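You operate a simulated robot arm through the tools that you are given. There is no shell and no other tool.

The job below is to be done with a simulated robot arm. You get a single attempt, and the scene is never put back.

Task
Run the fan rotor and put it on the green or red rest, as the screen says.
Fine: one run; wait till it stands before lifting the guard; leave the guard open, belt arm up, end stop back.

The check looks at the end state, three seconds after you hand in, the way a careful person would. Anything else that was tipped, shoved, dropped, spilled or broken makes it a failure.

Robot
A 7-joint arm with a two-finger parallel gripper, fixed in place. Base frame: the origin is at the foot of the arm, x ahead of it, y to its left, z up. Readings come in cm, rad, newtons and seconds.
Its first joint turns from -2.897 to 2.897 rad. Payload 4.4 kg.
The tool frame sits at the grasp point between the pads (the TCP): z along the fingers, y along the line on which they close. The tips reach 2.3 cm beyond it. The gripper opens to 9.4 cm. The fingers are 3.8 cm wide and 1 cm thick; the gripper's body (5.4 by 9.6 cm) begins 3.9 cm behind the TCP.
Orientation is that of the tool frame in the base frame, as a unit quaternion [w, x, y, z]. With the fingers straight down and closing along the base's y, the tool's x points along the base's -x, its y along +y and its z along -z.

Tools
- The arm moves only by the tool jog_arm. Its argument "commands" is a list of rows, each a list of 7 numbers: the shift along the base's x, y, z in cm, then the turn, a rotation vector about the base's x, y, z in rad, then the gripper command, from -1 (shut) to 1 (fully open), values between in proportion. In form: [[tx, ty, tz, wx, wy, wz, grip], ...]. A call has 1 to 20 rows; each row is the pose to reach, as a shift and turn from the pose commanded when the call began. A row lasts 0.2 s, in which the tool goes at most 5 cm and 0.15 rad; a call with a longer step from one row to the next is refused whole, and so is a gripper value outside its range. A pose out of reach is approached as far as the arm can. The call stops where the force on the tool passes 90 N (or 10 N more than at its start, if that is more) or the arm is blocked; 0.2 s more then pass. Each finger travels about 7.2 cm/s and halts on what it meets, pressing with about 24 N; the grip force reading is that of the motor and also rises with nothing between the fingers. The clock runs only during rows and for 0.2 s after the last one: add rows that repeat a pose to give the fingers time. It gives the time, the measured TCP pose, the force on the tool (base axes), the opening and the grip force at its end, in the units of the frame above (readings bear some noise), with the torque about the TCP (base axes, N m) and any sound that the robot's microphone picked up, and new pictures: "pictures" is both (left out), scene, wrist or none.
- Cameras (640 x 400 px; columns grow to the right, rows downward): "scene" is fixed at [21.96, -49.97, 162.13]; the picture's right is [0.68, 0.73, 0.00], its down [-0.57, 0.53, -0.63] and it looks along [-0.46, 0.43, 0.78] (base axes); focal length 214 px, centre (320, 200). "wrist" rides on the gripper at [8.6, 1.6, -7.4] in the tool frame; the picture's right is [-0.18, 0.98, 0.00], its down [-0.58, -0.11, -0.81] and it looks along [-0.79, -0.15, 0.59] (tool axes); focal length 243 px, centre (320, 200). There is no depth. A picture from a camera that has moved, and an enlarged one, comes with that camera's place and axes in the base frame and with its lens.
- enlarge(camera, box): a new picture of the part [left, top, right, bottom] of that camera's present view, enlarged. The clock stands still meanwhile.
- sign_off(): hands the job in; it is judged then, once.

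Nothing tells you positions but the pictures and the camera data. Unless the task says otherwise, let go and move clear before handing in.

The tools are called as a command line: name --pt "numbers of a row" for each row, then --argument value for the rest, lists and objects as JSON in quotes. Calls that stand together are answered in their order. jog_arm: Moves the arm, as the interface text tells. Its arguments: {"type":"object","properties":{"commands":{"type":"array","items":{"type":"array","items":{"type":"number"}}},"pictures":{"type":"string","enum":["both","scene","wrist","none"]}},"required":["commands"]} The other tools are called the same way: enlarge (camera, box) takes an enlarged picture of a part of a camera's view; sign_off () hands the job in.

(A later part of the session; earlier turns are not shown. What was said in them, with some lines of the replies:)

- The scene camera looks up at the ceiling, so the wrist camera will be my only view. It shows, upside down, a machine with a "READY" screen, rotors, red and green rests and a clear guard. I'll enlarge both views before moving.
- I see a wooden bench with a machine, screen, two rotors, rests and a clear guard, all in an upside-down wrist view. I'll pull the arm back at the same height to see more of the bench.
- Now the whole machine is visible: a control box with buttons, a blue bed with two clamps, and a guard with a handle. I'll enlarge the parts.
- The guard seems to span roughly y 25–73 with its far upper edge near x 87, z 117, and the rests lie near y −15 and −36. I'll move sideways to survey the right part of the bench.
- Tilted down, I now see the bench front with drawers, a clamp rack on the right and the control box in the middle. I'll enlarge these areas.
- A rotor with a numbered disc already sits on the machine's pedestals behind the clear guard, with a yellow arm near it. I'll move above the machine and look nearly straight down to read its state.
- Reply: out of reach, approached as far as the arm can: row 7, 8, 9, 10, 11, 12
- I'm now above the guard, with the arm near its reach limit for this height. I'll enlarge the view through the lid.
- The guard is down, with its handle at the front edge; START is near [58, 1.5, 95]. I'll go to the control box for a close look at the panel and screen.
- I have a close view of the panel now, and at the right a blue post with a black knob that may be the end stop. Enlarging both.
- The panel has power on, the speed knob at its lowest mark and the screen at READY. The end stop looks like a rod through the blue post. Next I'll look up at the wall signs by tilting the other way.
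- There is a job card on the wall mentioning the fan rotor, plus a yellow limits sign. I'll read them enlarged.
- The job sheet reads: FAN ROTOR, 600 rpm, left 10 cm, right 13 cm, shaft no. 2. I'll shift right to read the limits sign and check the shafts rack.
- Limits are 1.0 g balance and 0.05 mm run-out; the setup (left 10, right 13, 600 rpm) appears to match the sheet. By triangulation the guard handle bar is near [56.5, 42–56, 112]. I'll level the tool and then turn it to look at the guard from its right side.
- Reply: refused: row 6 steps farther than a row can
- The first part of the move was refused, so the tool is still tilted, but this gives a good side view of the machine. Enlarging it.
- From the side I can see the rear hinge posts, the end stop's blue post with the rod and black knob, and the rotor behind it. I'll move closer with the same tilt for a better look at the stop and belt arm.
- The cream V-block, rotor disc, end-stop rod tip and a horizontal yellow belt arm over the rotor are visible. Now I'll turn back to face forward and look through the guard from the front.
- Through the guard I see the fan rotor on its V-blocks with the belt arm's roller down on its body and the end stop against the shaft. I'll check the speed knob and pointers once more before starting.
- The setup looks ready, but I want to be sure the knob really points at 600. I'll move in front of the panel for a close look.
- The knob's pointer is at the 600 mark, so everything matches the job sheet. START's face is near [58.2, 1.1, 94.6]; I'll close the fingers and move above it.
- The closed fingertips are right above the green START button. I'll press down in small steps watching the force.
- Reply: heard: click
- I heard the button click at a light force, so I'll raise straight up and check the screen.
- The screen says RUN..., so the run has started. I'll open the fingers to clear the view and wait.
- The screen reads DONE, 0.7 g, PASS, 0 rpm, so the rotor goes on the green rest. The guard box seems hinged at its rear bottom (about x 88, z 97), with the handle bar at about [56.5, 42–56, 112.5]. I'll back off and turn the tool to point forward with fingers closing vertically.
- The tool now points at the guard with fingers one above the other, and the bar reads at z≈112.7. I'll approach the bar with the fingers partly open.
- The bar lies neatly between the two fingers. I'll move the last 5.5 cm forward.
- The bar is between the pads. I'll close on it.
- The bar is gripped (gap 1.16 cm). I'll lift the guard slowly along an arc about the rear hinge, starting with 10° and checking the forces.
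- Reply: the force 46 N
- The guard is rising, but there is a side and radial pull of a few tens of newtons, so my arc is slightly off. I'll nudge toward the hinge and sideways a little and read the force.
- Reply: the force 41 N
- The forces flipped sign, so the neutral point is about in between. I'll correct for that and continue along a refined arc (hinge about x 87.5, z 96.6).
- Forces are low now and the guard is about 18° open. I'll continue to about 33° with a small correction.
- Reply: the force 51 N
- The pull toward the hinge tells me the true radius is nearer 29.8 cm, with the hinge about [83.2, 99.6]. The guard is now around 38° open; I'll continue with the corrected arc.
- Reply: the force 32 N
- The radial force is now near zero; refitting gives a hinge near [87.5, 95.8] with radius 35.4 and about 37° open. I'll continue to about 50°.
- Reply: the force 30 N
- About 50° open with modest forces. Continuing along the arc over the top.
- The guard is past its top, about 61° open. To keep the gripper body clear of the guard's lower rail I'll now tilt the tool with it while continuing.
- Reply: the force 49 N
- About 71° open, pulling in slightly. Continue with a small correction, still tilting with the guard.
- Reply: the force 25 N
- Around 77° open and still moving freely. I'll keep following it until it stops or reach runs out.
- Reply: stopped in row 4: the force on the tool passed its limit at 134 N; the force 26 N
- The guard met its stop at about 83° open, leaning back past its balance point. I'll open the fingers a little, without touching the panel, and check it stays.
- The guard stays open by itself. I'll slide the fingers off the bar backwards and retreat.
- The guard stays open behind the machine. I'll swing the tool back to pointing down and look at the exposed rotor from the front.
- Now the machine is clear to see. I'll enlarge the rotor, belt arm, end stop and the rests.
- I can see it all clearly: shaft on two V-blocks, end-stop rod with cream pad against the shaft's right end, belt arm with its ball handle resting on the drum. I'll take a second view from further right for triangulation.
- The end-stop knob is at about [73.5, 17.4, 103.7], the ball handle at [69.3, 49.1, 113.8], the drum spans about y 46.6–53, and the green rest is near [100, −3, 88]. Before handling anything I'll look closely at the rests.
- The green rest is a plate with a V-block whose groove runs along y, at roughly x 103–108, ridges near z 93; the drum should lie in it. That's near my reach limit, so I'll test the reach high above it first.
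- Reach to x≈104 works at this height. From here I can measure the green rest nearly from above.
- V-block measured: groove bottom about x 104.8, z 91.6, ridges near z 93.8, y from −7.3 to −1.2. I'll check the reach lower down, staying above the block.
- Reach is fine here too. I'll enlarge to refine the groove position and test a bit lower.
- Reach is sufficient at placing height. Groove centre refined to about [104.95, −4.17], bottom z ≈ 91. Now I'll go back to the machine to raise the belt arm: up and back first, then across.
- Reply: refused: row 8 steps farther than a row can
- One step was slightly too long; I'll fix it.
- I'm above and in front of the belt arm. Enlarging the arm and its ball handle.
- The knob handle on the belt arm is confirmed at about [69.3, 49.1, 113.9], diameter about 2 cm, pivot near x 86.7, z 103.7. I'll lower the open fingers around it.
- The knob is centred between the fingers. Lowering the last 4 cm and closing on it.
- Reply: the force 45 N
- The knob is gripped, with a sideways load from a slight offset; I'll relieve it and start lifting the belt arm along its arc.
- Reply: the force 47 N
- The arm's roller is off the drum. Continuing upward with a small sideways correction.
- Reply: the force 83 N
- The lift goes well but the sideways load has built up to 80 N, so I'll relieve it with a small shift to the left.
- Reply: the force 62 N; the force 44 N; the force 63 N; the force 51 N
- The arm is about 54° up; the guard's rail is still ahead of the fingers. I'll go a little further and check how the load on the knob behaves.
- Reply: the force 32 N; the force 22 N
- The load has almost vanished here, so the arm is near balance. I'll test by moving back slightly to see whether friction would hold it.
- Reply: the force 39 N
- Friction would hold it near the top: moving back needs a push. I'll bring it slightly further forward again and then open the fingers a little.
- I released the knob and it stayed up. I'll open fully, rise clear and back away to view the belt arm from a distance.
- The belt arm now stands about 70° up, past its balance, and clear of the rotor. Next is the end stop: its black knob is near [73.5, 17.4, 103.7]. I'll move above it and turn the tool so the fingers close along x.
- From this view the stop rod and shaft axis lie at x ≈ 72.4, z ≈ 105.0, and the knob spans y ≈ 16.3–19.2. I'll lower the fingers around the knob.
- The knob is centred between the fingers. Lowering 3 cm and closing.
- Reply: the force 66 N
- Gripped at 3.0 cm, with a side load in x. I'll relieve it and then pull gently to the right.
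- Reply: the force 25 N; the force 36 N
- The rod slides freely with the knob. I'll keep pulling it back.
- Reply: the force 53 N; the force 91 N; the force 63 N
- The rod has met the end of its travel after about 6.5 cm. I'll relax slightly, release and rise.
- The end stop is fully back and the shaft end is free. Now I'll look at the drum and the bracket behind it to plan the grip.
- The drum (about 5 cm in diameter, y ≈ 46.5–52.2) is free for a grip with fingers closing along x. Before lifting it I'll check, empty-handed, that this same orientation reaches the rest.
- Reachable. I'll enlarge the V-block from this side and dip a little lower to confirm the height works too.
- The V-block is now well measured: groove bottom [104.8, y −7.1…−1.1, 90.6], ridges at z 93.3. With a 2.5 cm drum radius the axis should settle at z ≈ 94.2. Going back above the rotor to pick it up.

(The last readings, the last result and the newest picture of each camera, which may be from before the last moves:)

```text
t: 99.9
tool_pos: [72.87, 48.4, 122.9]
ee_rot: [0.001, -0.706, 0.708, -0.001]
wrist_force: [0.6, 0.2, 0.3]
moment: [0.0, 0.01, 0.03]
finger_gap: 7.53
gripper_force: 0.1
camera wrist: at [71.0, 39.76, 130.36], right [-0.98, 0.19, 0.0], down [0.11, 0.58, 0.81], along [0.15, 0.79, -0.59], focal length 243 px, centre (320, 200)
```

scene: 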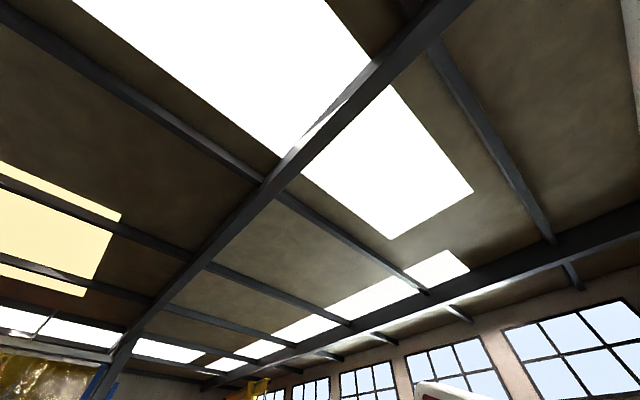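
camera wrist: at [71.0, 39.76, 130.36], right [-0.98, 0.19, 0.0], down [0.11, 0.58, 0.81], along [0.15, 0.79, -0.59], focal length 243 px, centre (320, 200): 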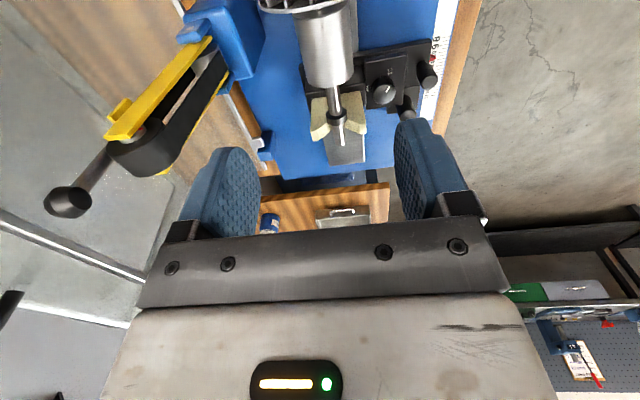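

I'm above the drum. Measuring it once more from here.

enlarge --camera "wrist" --box '[240, 0, 420, 170]'

```text
2.35 times, centred on (330, 85) of wrist
camera zoom: at [71.0, 39.76, 130.36], right [-0.98, 0.19, 0.0], down [0.11, 0.58, 0.81], along [0.15, 0.79, -0.59], focal length 571 px, centre (296, 471)
```

zoom: 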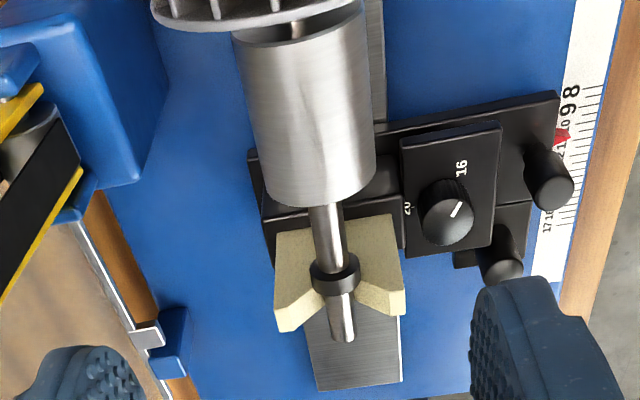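

The drum spans y ≈ 47.1–52.4 on the axis x ≈ 72.5. I'll descend over it at y ≈ 48.9, clear of the fan.

jog_arm --pt "-0.15 0.5 -3 0 0 0 0.6" --pt "-0.3 0.5 -7 0 0 0 0.6" --pt "-0.3 0.5 -10 0 0 0 0.6" --pt "-0.3 0.5 -12.5 0 0 0 0.6" --pictures "wrist"

```text
t: 100.9
tool_pos: [72.48, 49.08, 110.15]
ee_rot: [-0.001, 0.707, -0.707, 0.0]
wrist_force: [0.3, -1.0, 1.0]
moment: [0.0, 0.02, 0.0]
finger_gap: 7.53
gripper_force: 0.1
camera wrist: at [70.68, 40.44, 117.68], right [-0.98, 0.18, 0.0], down [0.11, 0.58, 0.81], along [0.15, 0.79, -0.59], focal length 243 px, centre (320, 200)
```

wrist: 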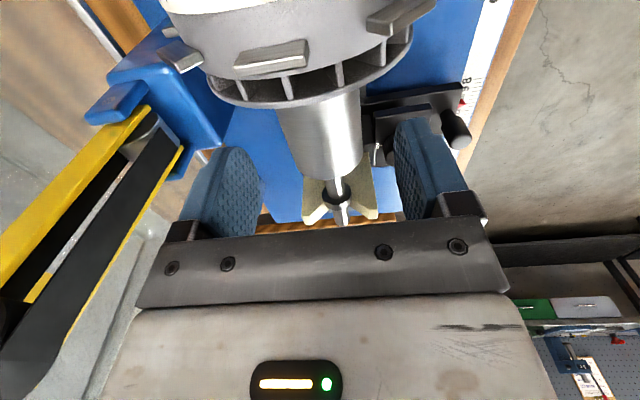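

Clear on all sides. Lowering the last 3.3 cm, then closing on the drum.

jog_arm --pt "0 0 -1.2 0 0 0 0.6" --pt "0 0 -2.4 0 0 0 0.6" --pt "0.05 0 -3.3 0 0 0 0.6" --pt "0.05 0 -3.3 0 0 0 0.6" --pictures "wrist"

```text
t: 101.9
tool_pos: [72.54, 49.1, 106.9]
ee_rot: [0.001, -0.707, 0.707, 0.0]
wrist_force: [0.3, -1.7, 0.3]
moment: [0.0, 0.01, 0.0]
finger_gap: 7.52
gripper_force: 0.2
camera wrist: at [70.81, 40.46, 114.45], right [-0.98, 0.18, 0.0], down [0.11, 0.58, 0.81], along [0.15, 0.79, -0.59], focal length 243 px, centre (320, 200)
```

wrist: 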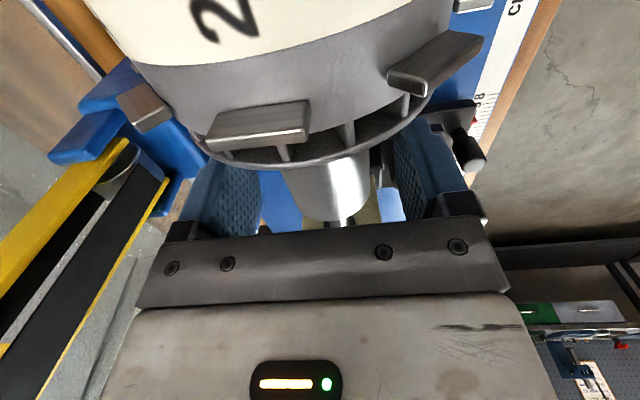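

No contact yet. Closing on the drum.

jog_arm --pt "0 0 0 0 0 0 -1" --pt "0 0 0 0 0 0 -1" --pt "0 0 0 0 0 0 -1" --pictures "wrist"

```text
t: 102.7
tool_pos: [72.49, 49.03, 106.85]
ee_rot: [0.0, -0.707, 0.708, -0.001]
wrist_force: [-16.8, -1.0, 1.6]
moment: [0.01, 0.45, -0.26]
finger_gap: 4.96
gripper_force: 24.3
camera wrist: at [70.77, 40.47, 114.46], right [-0.98, 0.18, 0.0], down [0.11, 0.58, 0.81], along [0.15, 0.79, -0.59], focal length 243 px, centre (320, 200)
```

wrist: 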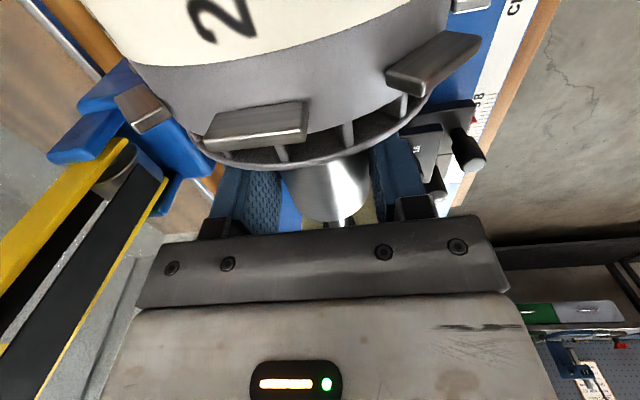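

Gripped at 4.96 cm, so the radius is 2.48. I'll lift very slowly at first and watch weight and tilt.

jog_arm --pt "-0.05 0 0 0 0 0 -1" --pt "-0.05 0 0 0 0 0 -1" --pt "-0.05 0 0.3 0 0 0 -1" --pt "-0.05 0 0.7 0 0 0 -1" --pt "-0.05 0 1.2 0 0 0 -1" --pictures "wrist"

```text
t: 103.9
tool_pos: [72.42, 49.09, 108.14]
ee_rot: [0.0, 0.707, -0.707, 0.001]
wrist_force: [-0.1, -0.7, -9.7]
moment: [0.14, -0.03, 0.0]
finger_gap: 4.99
gripper_force: 24.0
camera wrist: at [70.71, 40.44, 115.74], right [-0.98, 0.18, 0.0], down [0.11, 0.58, 0.81], along [0.15, 0.79, -0.59], focal length 243 px, centre (320, 200)
```

wrist: 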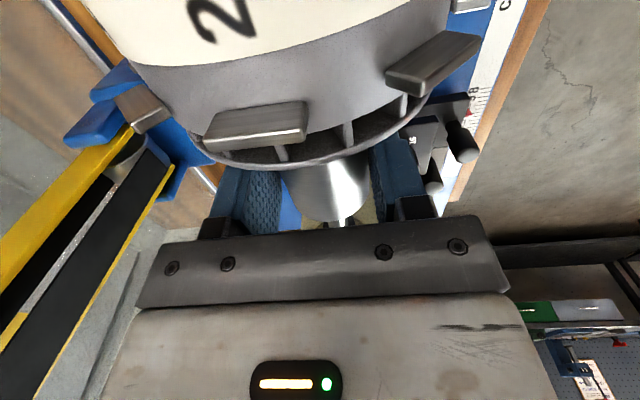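

The rotor (about 1 kg) is lifting without tilting; its centre of mass is about 1.4 cm to the fan side of my grip. Continuing up smoothly.

jog_arm --pt "0 0 0.8 0 0 0 -1" --pt "0 0 1.8 0 0 0 -1" --pt "0 0 3 0 0 0 -1" --pt "0 0 4.5 0 0 0 -1" --pt "-0.3 0 6 0 0 0 -1" --pt "-0.6 0 7.5 0 0 0 -1" --pt "-1 0 9 0 0 0 -1" --pt "-1.5 0 10.5 0 0 0 -1" --pt "-2 0 12 0 0 0 -1" --pt "-2.5 0 13.5 0 0 0 -1" --pt "-3 0 14.5 0 0 0 -1" --pictures "wrist"

```text
t: 106.3
tool_pos: [69.56, 49.02, 122.86]
ee_rot: [0.0, -0.706, 0.708, 0.0]
wrist_force: [0.1, 0.5, -10.2]
moment: [0.16, -0.01, -0.02]
finger_gap: 4.97
gripper_force: 23.9
camera wrist: at [67.72, 40.46, 130.27], right [-0.98, 0.19, 0.0], down [0.11, 0.58, 0.81], along [0.15, 0.79, -0.59], focal length 243 px, centre (320, 200)
```

wrist: 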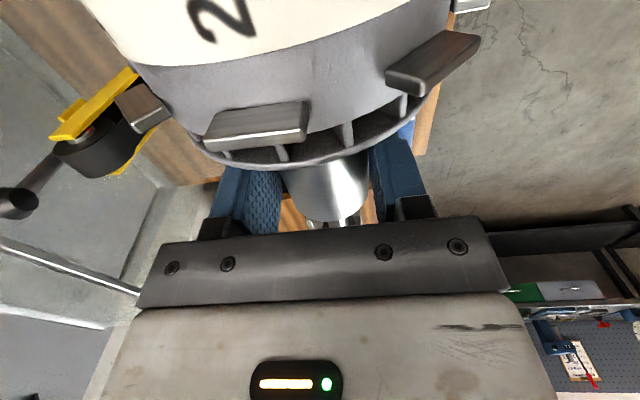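

The rotor is held firmly. I'll carry it to the right at this height, well above the end stop and control box.

jog_arm --pt "0 -1 0 0 0 0 -1" --pt "0 -3 0 0 0 0 -1" --pt "0 -6 0 0 0 0 -1" --pt "0 -9.2 0 0 0 0 -1" --pt "0 -12.4 0 0 0 0 -1" --pt "0 -15.6 0 0 0 0 -1" --pt "0 -18.8 0 0 0 0 -1" --pt "0 -22 0 0 0 0 -1" --pt "0 -25.2 0 0 0 0 -1" --pt "0 -28.4 0 0 0 0 -1" --pt "0 -31.6 0 0 0 0 -1" --pt "0 -34.8 0 0 0 0 -1" --pt "0 -38 0 0 0 0 -1" --pt "0 -41.2 0 0 0 0 -1" --pt "0 -44.4 0 0 0 0 -1" --pt "0 -47.6 0 0 0 0 -1" --pt "0 -50.4 0 0 0 0 -1" --pt "0 -52.4 0 0 0 0 -1" --pt "0 -53.6 0 0 0 0 -1" --pictures "wrist"

```text
t: 110.3
tool_pos: [69.33, -4.55, 122.58]
ee_rot: [-0.001, 0.708, -0.706, 0.001]
wrist_force: [0.3, -0.7, -10.4]
moment: [0.17, -0.01, 0.01]
finger_gap: 4.97
gripper_force: 23.7
camera wrist: at [67.53, -13.1, 130.14], right [-0.98, 0.18, 0.0], down [0.11, 0.58, 0.81], along [0.15, 0.79, -0.59], focal length 243 px, centre (320, 200)
```

wrist: 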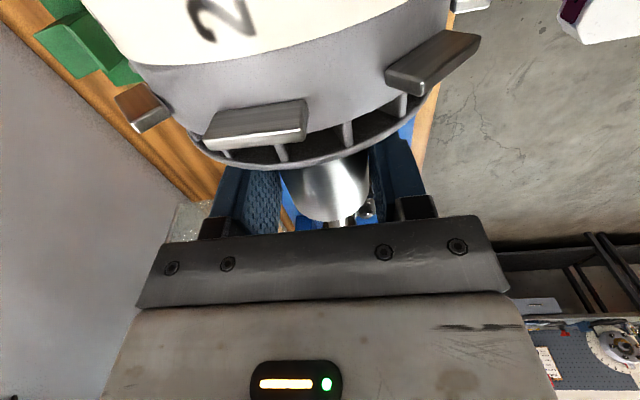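

Still firm. Now forward toward the green rest at this height.

jog_arm --pt "1 0 0 0 0 0 -1" --pt "3 0 0 0 0 0 -1" --pt "6 0 -0.5 0 0 0 -1" --pt "9 0 -1 0 0 0 -1" --pt "12 0 -1.5 0 0 0 -1" --pt "15 0 -2 0 0 0 -1" --pt "18 0 -2.5 0 0 0 -1" --pt "21 0 -3 0 0 0 -1" --pt "24 0 -4 0 0 0 -1" --pt "27 0 -5 0 0 0 -1" --pt "30 0 -6 0 0 0 -1" --pt "32.5 0 -7 0 0 0 -1" --pt "34.5 0 -8.5 0 0 0 -1" --pt "35.6 0 -10 0 0 0 -1" --pictures "wrist"

```text
t: 113.3
tool_pos: [105.1, -4.52, 112.54]
ee_rot: [0.001, -0.707, 0.707, -0.001]
wrist_force: [-0.3, 0.2, -9.4]
moment: [0.16, 0.0, -0.03]
finger_gap: 4.99
gripper_force: 23.6
camera wrist: at [103.31, -13.16, 120.06], right [-0.98, 0.18, 0.0], down [0.11, 0.58, 0.81], along [0.15, 0.79, -0.59], focal length 243 px, centre (320, 200)
```

wrist: 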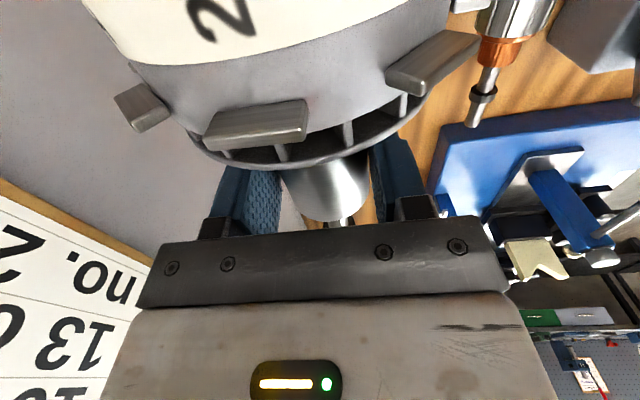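

Over the rest now. I'll shift 0.2 cm back to centre on the groove and lower to just above it.

jog_arm --pt "-0.1 0 -1 0 0 0 -1" --pt "-0.2 0 -3 0 0 0 -1" --pt "-0.2 0 -5 0 0 0 -1" --pt "-0.2 0 -7 0 0 0 -1" --pt "-0.2 0 -9 0 0 0 -1" --pt "-0.2 0 -11 0 0 0 -1" --pt "-0.2 0 -12.5 0 0 0 -1" --pt "-0.2 0 -13.7 0 0 0 -1" --pictures "wrist"

```text
t: 115.1
tool_pos: [105.03, -4.72, 99.12]
ee_rot: [0.001, -0.707, 0.707, -0.001]
wrist_force: [0.2, 0.0, -8.7]
moment: [0.13, 0.02, -0.02]
finger_gap: 4.99
gripper_force: 23.2
camera wrist: at [103.21, -13.25, 106.61], right [-0.98, 0.18, 0.0], down [0.11, 0.58, 0.81], along [0.15, 0.79, -0.59], focal length 243 px, centre (320, 200)
```

wrist: 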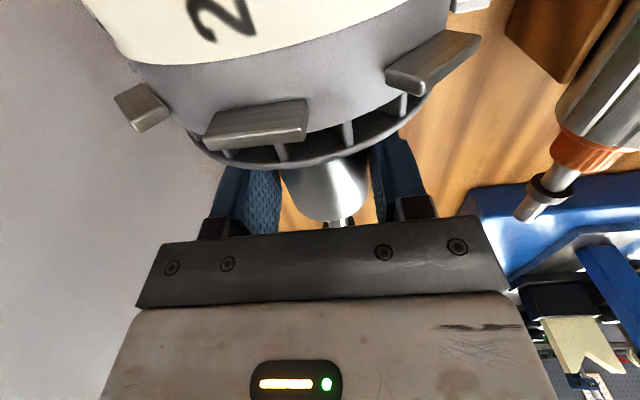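

About 3 cm to go. I'll shift 0.2 cm left and lower in small steps watching the force.

jog_arm --pt "0 0.2 -0.5 0 0 0 -1" --pt "-0.05 0.2 -1 0 0 0 -1" --pt "-0.05 0.2 -1.5 0 0 0 -1" --pt "-0.05 0.2 -2 0 0 0 -1" --pt "-0.05 0.2 -2.3 0 0 0 -1" --pictures "none"

```text
t: 116.3
tool_pos: [104.87, -4.39, 96.74]
ee_rot: [-0.001, 0.707, -0.707, 0.001]
wrist_force: [3.8, -1.7, -2.8]
moment: [-0.07, 0.02, 0.12]
finger_gap: 4.94
gripper_force: 24.7
```

Contact has begun. A touch more down, with a tiny shift forward.

jog_arm --pt "0.08 0 -0.1 0 0 0 -1" --pt "0.12 0 -0.2 0 0 0 -1" --pt "0.12 0 -0.25 0 0 0 -1" --pictures "none"

```text
t: 117.1
tool_pos: [105.01, -4.4, 96.57]
ee_rot: [0.002, -0.706, 0.708, -0.002]
wrist_force: [-11.7, 3.7, 17.5]
moment: [-0.02, 0.39, -0.07]
finger_gap: 4.98
gripper_force: 24.1
```

The rotor is now borne by the V-block. I'll relieve the load slightly and then open the fingers just a bit to check that it rests stably.

jog_arm --pt "-0.05 0 0.06 0 0 0 -1" --pt "-0.05 0 0.06 0 0 0 -1" --pictures "wrist"

```text
t: 117.7
tool_pos: [105.09, -4.4, 96.53]
ee_rot: [-0.002, 0.707, -0.707, 0.001]
wrist_force: [11.9, 4.4, 16.8]
moment: [0.01, -0.44, 0.04]
finger_gap: 4.97
gripper_force: 23.8
camera wrist: at [103.19, -13.04, 104.18], right [-0.98, 0.18, 0.0], down [0.11, 0.58, 0.81], along [0.15, 0.79, -0.59], focal length 243 px, centre (320, 200)
```

wrist: 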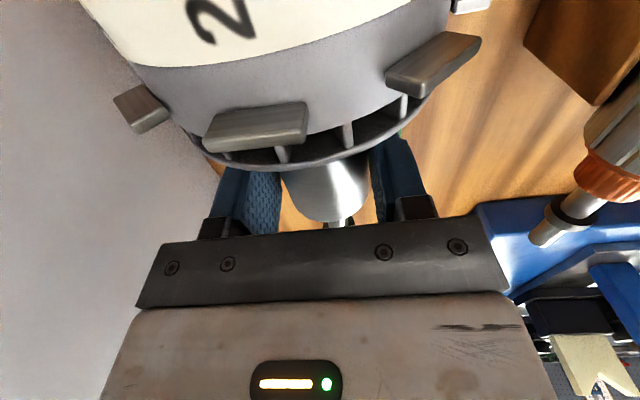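

Centred within about 0.05 cm. Opening the fingers slightly.

jog_arm --pt "-0.02 0 0 0 0 0 0.1" --pt "-0.02 0 0 0 0 0 0.12" --pt "-0.02 0 0 0 0 0 0.12" --pictures "wrist"

```text
t: 118.5
tool_pos: [104.87, -4.47, 96.25]
ee_rot: [-0.001, 0.707, -0.707, 0.001]
wrist_force: [-0.5, 0.2, -0.4]
moment: [0.01, 0.02, 0.02]
finger_gap: 5.29
gripper_force: 0.8
camera wrist: at [103.09, -13.01, 103.98], right [-0.98, 0.18, 0.0], down [0.11, 0.58, 0.81], along [0.15, 0.79, -0.59], focal length 243 px, centre (320, 200)
```

wrist: 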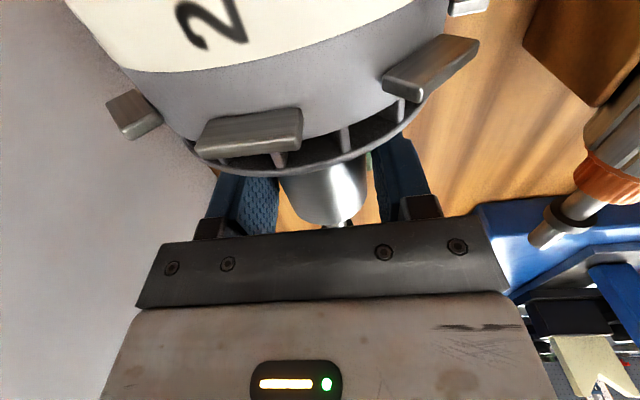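

No load on the tool and the rotor sits still. I'll open wider and rise straight up slowly.

jog_arm --pt "0 0 0 0 0 0 0.4" --pt "0 0 0 0 0 0 0.6" --pt "0 0 0.5 0 0 0 0.6" --pt "0 0 1.5 0 0 0 0.6" --pt "0 0 3 0 0 0 0.6" --pt "0 0 5 0 0 0 0.6" --pt "0 0 7.5 0 0 0 0.6" --pictures "wrist"

```text
t: 120.1
tool_pos: [104.7, -4.47, 103.8]
ee_rot: [0.0, 0.708, -0.707, 0.0]
wrist_force: [1.0, -0.1, -0.9]
moment: [0.03, 0.02, 0.01]
finger_gap: 7.54
gripper_force: 0.0
camera wrist: at [102.92, -12.99, 111.42], right [-0.98, 0.18, 0.0], down [0.11, 0.58, 0.81], along [0.15, 0.79, -0.59], focal length 243 px, centre (320, 200)
```

wrist: 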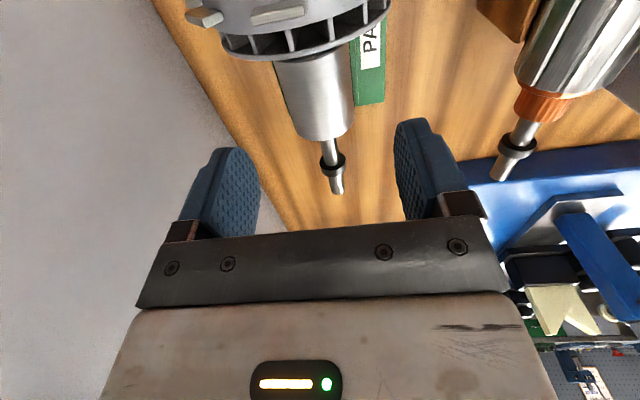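

The rotor lies on the green rest. I'll move clear and look at everything from the front.

jog_arm --pt "0 0 4 0 0 0 0.6" --pt "0 0 8 0 0 0 0.6" --pt "0 0 12 0 0 0 0.6" --pt "-4 0 14 0 0 0 0.6" --pt "-8 0 16 0 0 0 0.6" --pt "-12 0 18 0 0 0 1" --pt "-16 0 20 0 0 0 1" --pt "-20 0 20 0 0 0 1" --pt "-24 0 20 0 0 0 1" --pt "-28 0 20 0 0 0 1" --pictures "none"

jog_arm --pt "0 0 0 0 0 -0.14 1" --pt "-1 0 0 0 0 -0.28 1" --pt "-2 0 0 0 0 -0.42 1" --pt "-3 0 0 0 0 -0.56 1" --pt "-4 0 0 0 0 -0.7 1" --pt "-5 0 0 0 0 -0.84 1" --pt "-6 0 0 0 0 -0.98 1" --pt "-7 0 0 0 0 -1.12 1" --pt "-8 0 0 0 0 -1.26 1" --pt "-9 0 0 0 0 -1.4 1" --pt "-10 0 0 0 0 -1.54 1" --pt "-10 0 0 0 0 -1.571 1" --pictures "wrist"

```text
t: 122.3
tool_pos: [76.81, -4.34, 123.73]
ee_rot: [0.0, -0.707, 0.708, 0.0]
wrist_force: [0.2, 0.4, 0.2]
moment: [-0.03, 0.01, 0.02]
finger_gap: 9.4
gripper_force: 0.0
```

```text
t: 124.9
tool_pos: [66.79, -4.47, 124.1]
ee_rot: [0.0, 0.001, 1.0, -0.001]
wrist_force: [-0.2, -0.8, 0.0]
moment: [-0.02, 0.01, 0.02]
finger_gap: 9.4
gripper_force: 0.1
camera wrist: at [58.02, -2.78, 131.56], right [0.19, 0.98, 0.0], down [0.58, -0.11, 0.81], along [0.79, -0.15, -0.59], focal length 243 px, centre (320, 200)
```

wrist: 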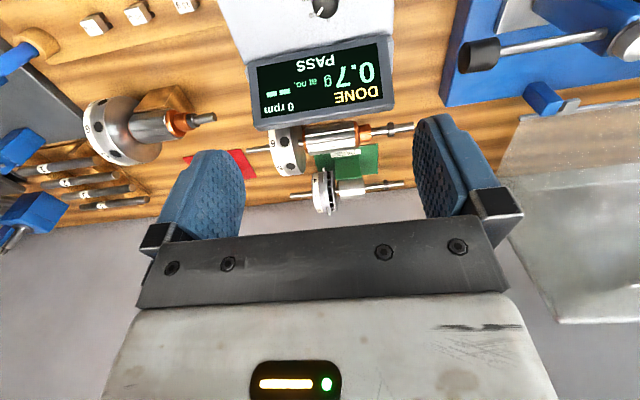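

enlarge --camera "wrist" --box '[240, 120, 430, 235]'

enlarge --camera "wrist" --box '[430, 0, 640, 130]'

```text
3.37 times, centred on (335, 178) of wrist
camera zoom: at [58.02, -2.78, 131.56], right [0.19, 0.98, 0.0], down [0.58, -0.11, 0.81], along [0.79, -0.15, -0.59], focal length 817 px, centre (270, 276)
```

zoom: 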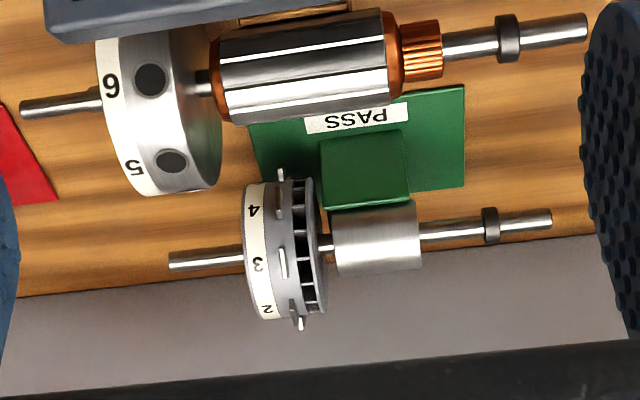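

```text
3.05 times, centred on (535, 65) of wrist
camera zoom: at [58.02, -2.78, 131.56], right [0.19, 0.98, 0.0], down [0.58, -0.11, 0.81], along [0.79, -0.15, -0.59], focal length 739 px, centre (-335, 611)
```

zoom: 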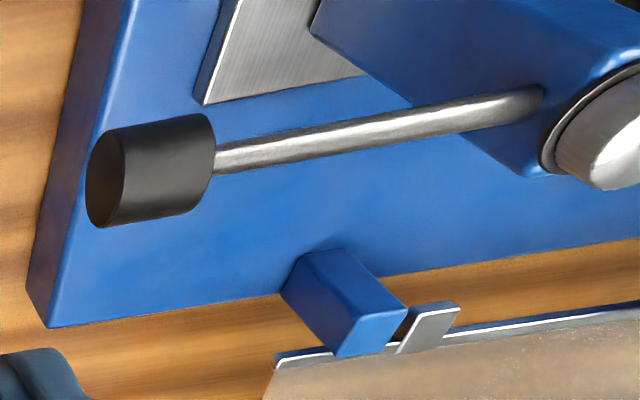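

The fan rotor lies level in the green PASS rest, the end stop is back and the screen shows DONE/PASS. One last look at the belt arm and guard.

jog_arm --pt "-3 3 2 0 0 0 1" --pt "-6 6.5 4 0 0 0 1" --pt "-9 10 5 0 0 0 1" --pt "-12 13.5 6 0 0 0 1" --pt "-14 18 6 0 0 0 1" --pt "-16 22.5 6 0 0 0 1" --pt "-18 27 6 0 0 0 1" --pt "-18 31.5 6 0 0 0 1" --pt "-18 36 6 0 0 0 1" --pt "-18 40.5 6 0 0 0 1" --pt "-18 45 6 0 0 0 1" --pictures "both"

enlarge --camera "wrist" --box '[230, 60, 430, 235]'

```text
refused: row 2 steps farther than a row can; nothing moved
```

```text
2.29 times, centred on (330, 148) of wrist
camera zoom: at [58.02, -2.78, 131.56], right [0.19, 0.98, 0.0], down [0.58, -0.11, 0.81], along [0.79, -0.15, -0.59], focal length 555 px, centre (297, 320)
```

zoom: 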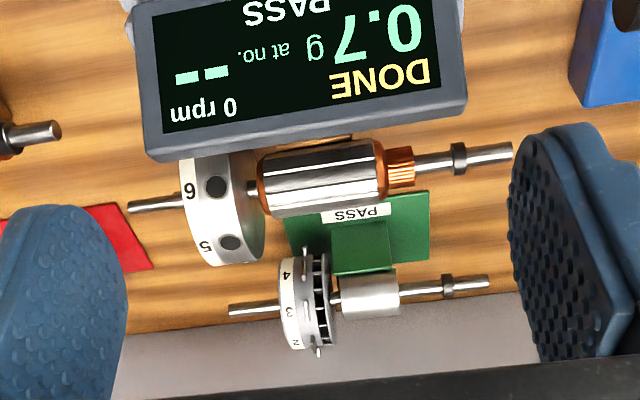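

A step was too long; I'll redo the move with shorter steps to check the guard and belt arm.

jog_arm --pt "-3 3 1 0 0 0 1" --pt "-6 6.5 2 0 0 0 1" --pt "-9 10 3 0 0 0 1" --pt "-12 13.5 4 0 0 0 1" --pt "-14 18 4 0 0 0 1" --pt "-16 22.5 4 0 0 0 1" --pt "-18 27 4 0 0 0 1" --pt "-18 31.5 4 0 0 0 1" --pt "-18 36 5 0 0 0 1" --pt "-18 40.5 6 0 0 0 1" --pt "-18 45 6 0 0 0 1" --pictures "wrist"

enlarge --camera "wrist" --box '[200, 60, 440, 235]'

```text
t: 127.3
tool_pos: [49.21, 40.77, 129.91]
ee_rot: [0.0, 0.001, 1.0, -0.001]
wrist_force: [0.0, -0.3, -0.4]
moment: [-0.03, -0.01, 0.01]
finger_gap: 9.37
gripper_force: 0.1
camera wrist: at [40.37, 42.42, 137.42], right [0.19, 0.98, 0.0], down [0.58, -0.11, 0.81], along [0.79, -0.15, -0.59], focal length 243 px, centre (320, 200)
```

wrist: 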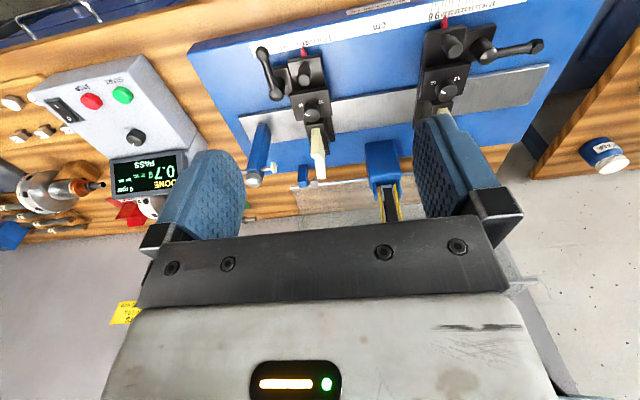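

```text
2.29 times, centred on (320, 148) of wrist
camera zoom: at [40.37, 42.42, 137.42], right [0.19, 0.98, 0.0], down [0.58, -0.11, 0.81], along [0.79, -0.15, -0.59], focal length 555 px, centre (320, 320)
```

zoom: 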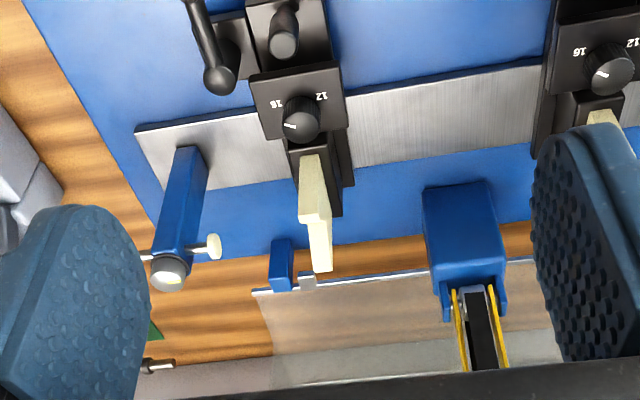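

The rod pad is drawn back to its post, the arm stands up and the guard is open. One tilt up to confirm the arm and guard positions fully.

jog_arm --pt "0 0 0 0 -0.14 0 1" --pt "0 0 0 0 -0.28 0 1" --pt "0 0 0 0 -0.42 0 1" --pt "0 0 0 0 -0.5 0 1" --pictures "wrist"

enlarge --camera "wrist" --box '[220, 0, 480, 235]'

```text
t: 128.3
tool_pos: [48.88, 40.63, 130.1]
ee_rot: [0.248, 0.001, 0.969, -0.001]
wrist_force: [-0.5, -0.8, -0.2]
moment: [-0.01, 0.02, 0.01]
finger_gap: 9.4
gripper_force: 0.1
camera wrist: at [37.61, 42.34, 132.45], right [0.16, 0.98, 0.09], down [0.12, -0.11, 0.99], along [0.98, -0.15, -0.14], focal length 243 px, centre (320, 200)
```

wrist: 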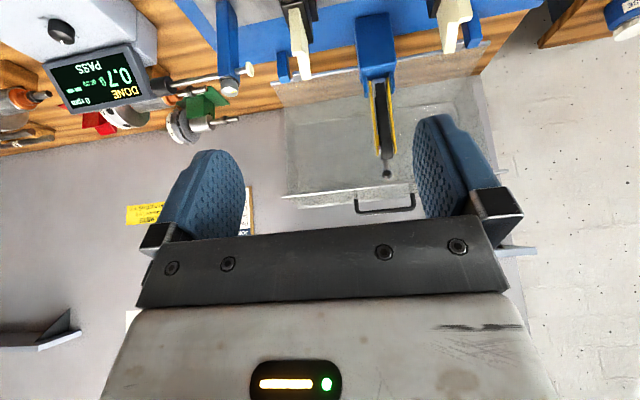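

```text
1.70 times, centred on (350, 118) of wrist
camera zoom: at [37.61, 42.34, 132.45], right [0.16, 0.98, 0.09], down [0.12, -0.11, 0.99], along [0.98, -0.15, -0.14], focal length 413 px, centre (269, 340)
```

zoom: 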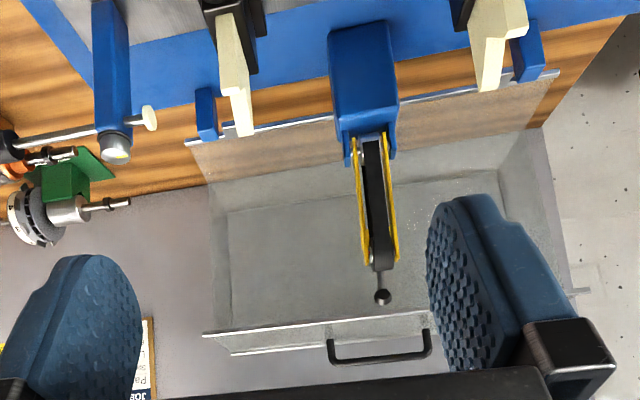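

The last view confirms the end state: guard open against its stop, belt arm upright, end stop back, rotor on the green PASS rest, and the arm clear of everything. I'm handing the job in.

sign_off

```text
The job is handed in.
```

I ran the fan rotor once at 600 rpm. The screen read DONE, 0.7 g, PASS, so I put it on the green PASS rest, where it lies level in the V-block.

- **Guard:** I lifted it only after the screen showed 0 rpm. It stands open against its stop.
- **Belt arm:** It is up, about 70° from its running position, and stayed there after I let go. I did not feel it reach an end stop, so friction may be what holds it.
- **End stop:** I pulled it back about 6.5 cm, as far as it goes.
- **Gripper and other parts:** The gripper is open and clear of everything. I saw nothing tipped, shoved or dropped.

The 0.7 g is within the 1.0 g balance limit on the sign, and the speed and support positions matched the job sheet.
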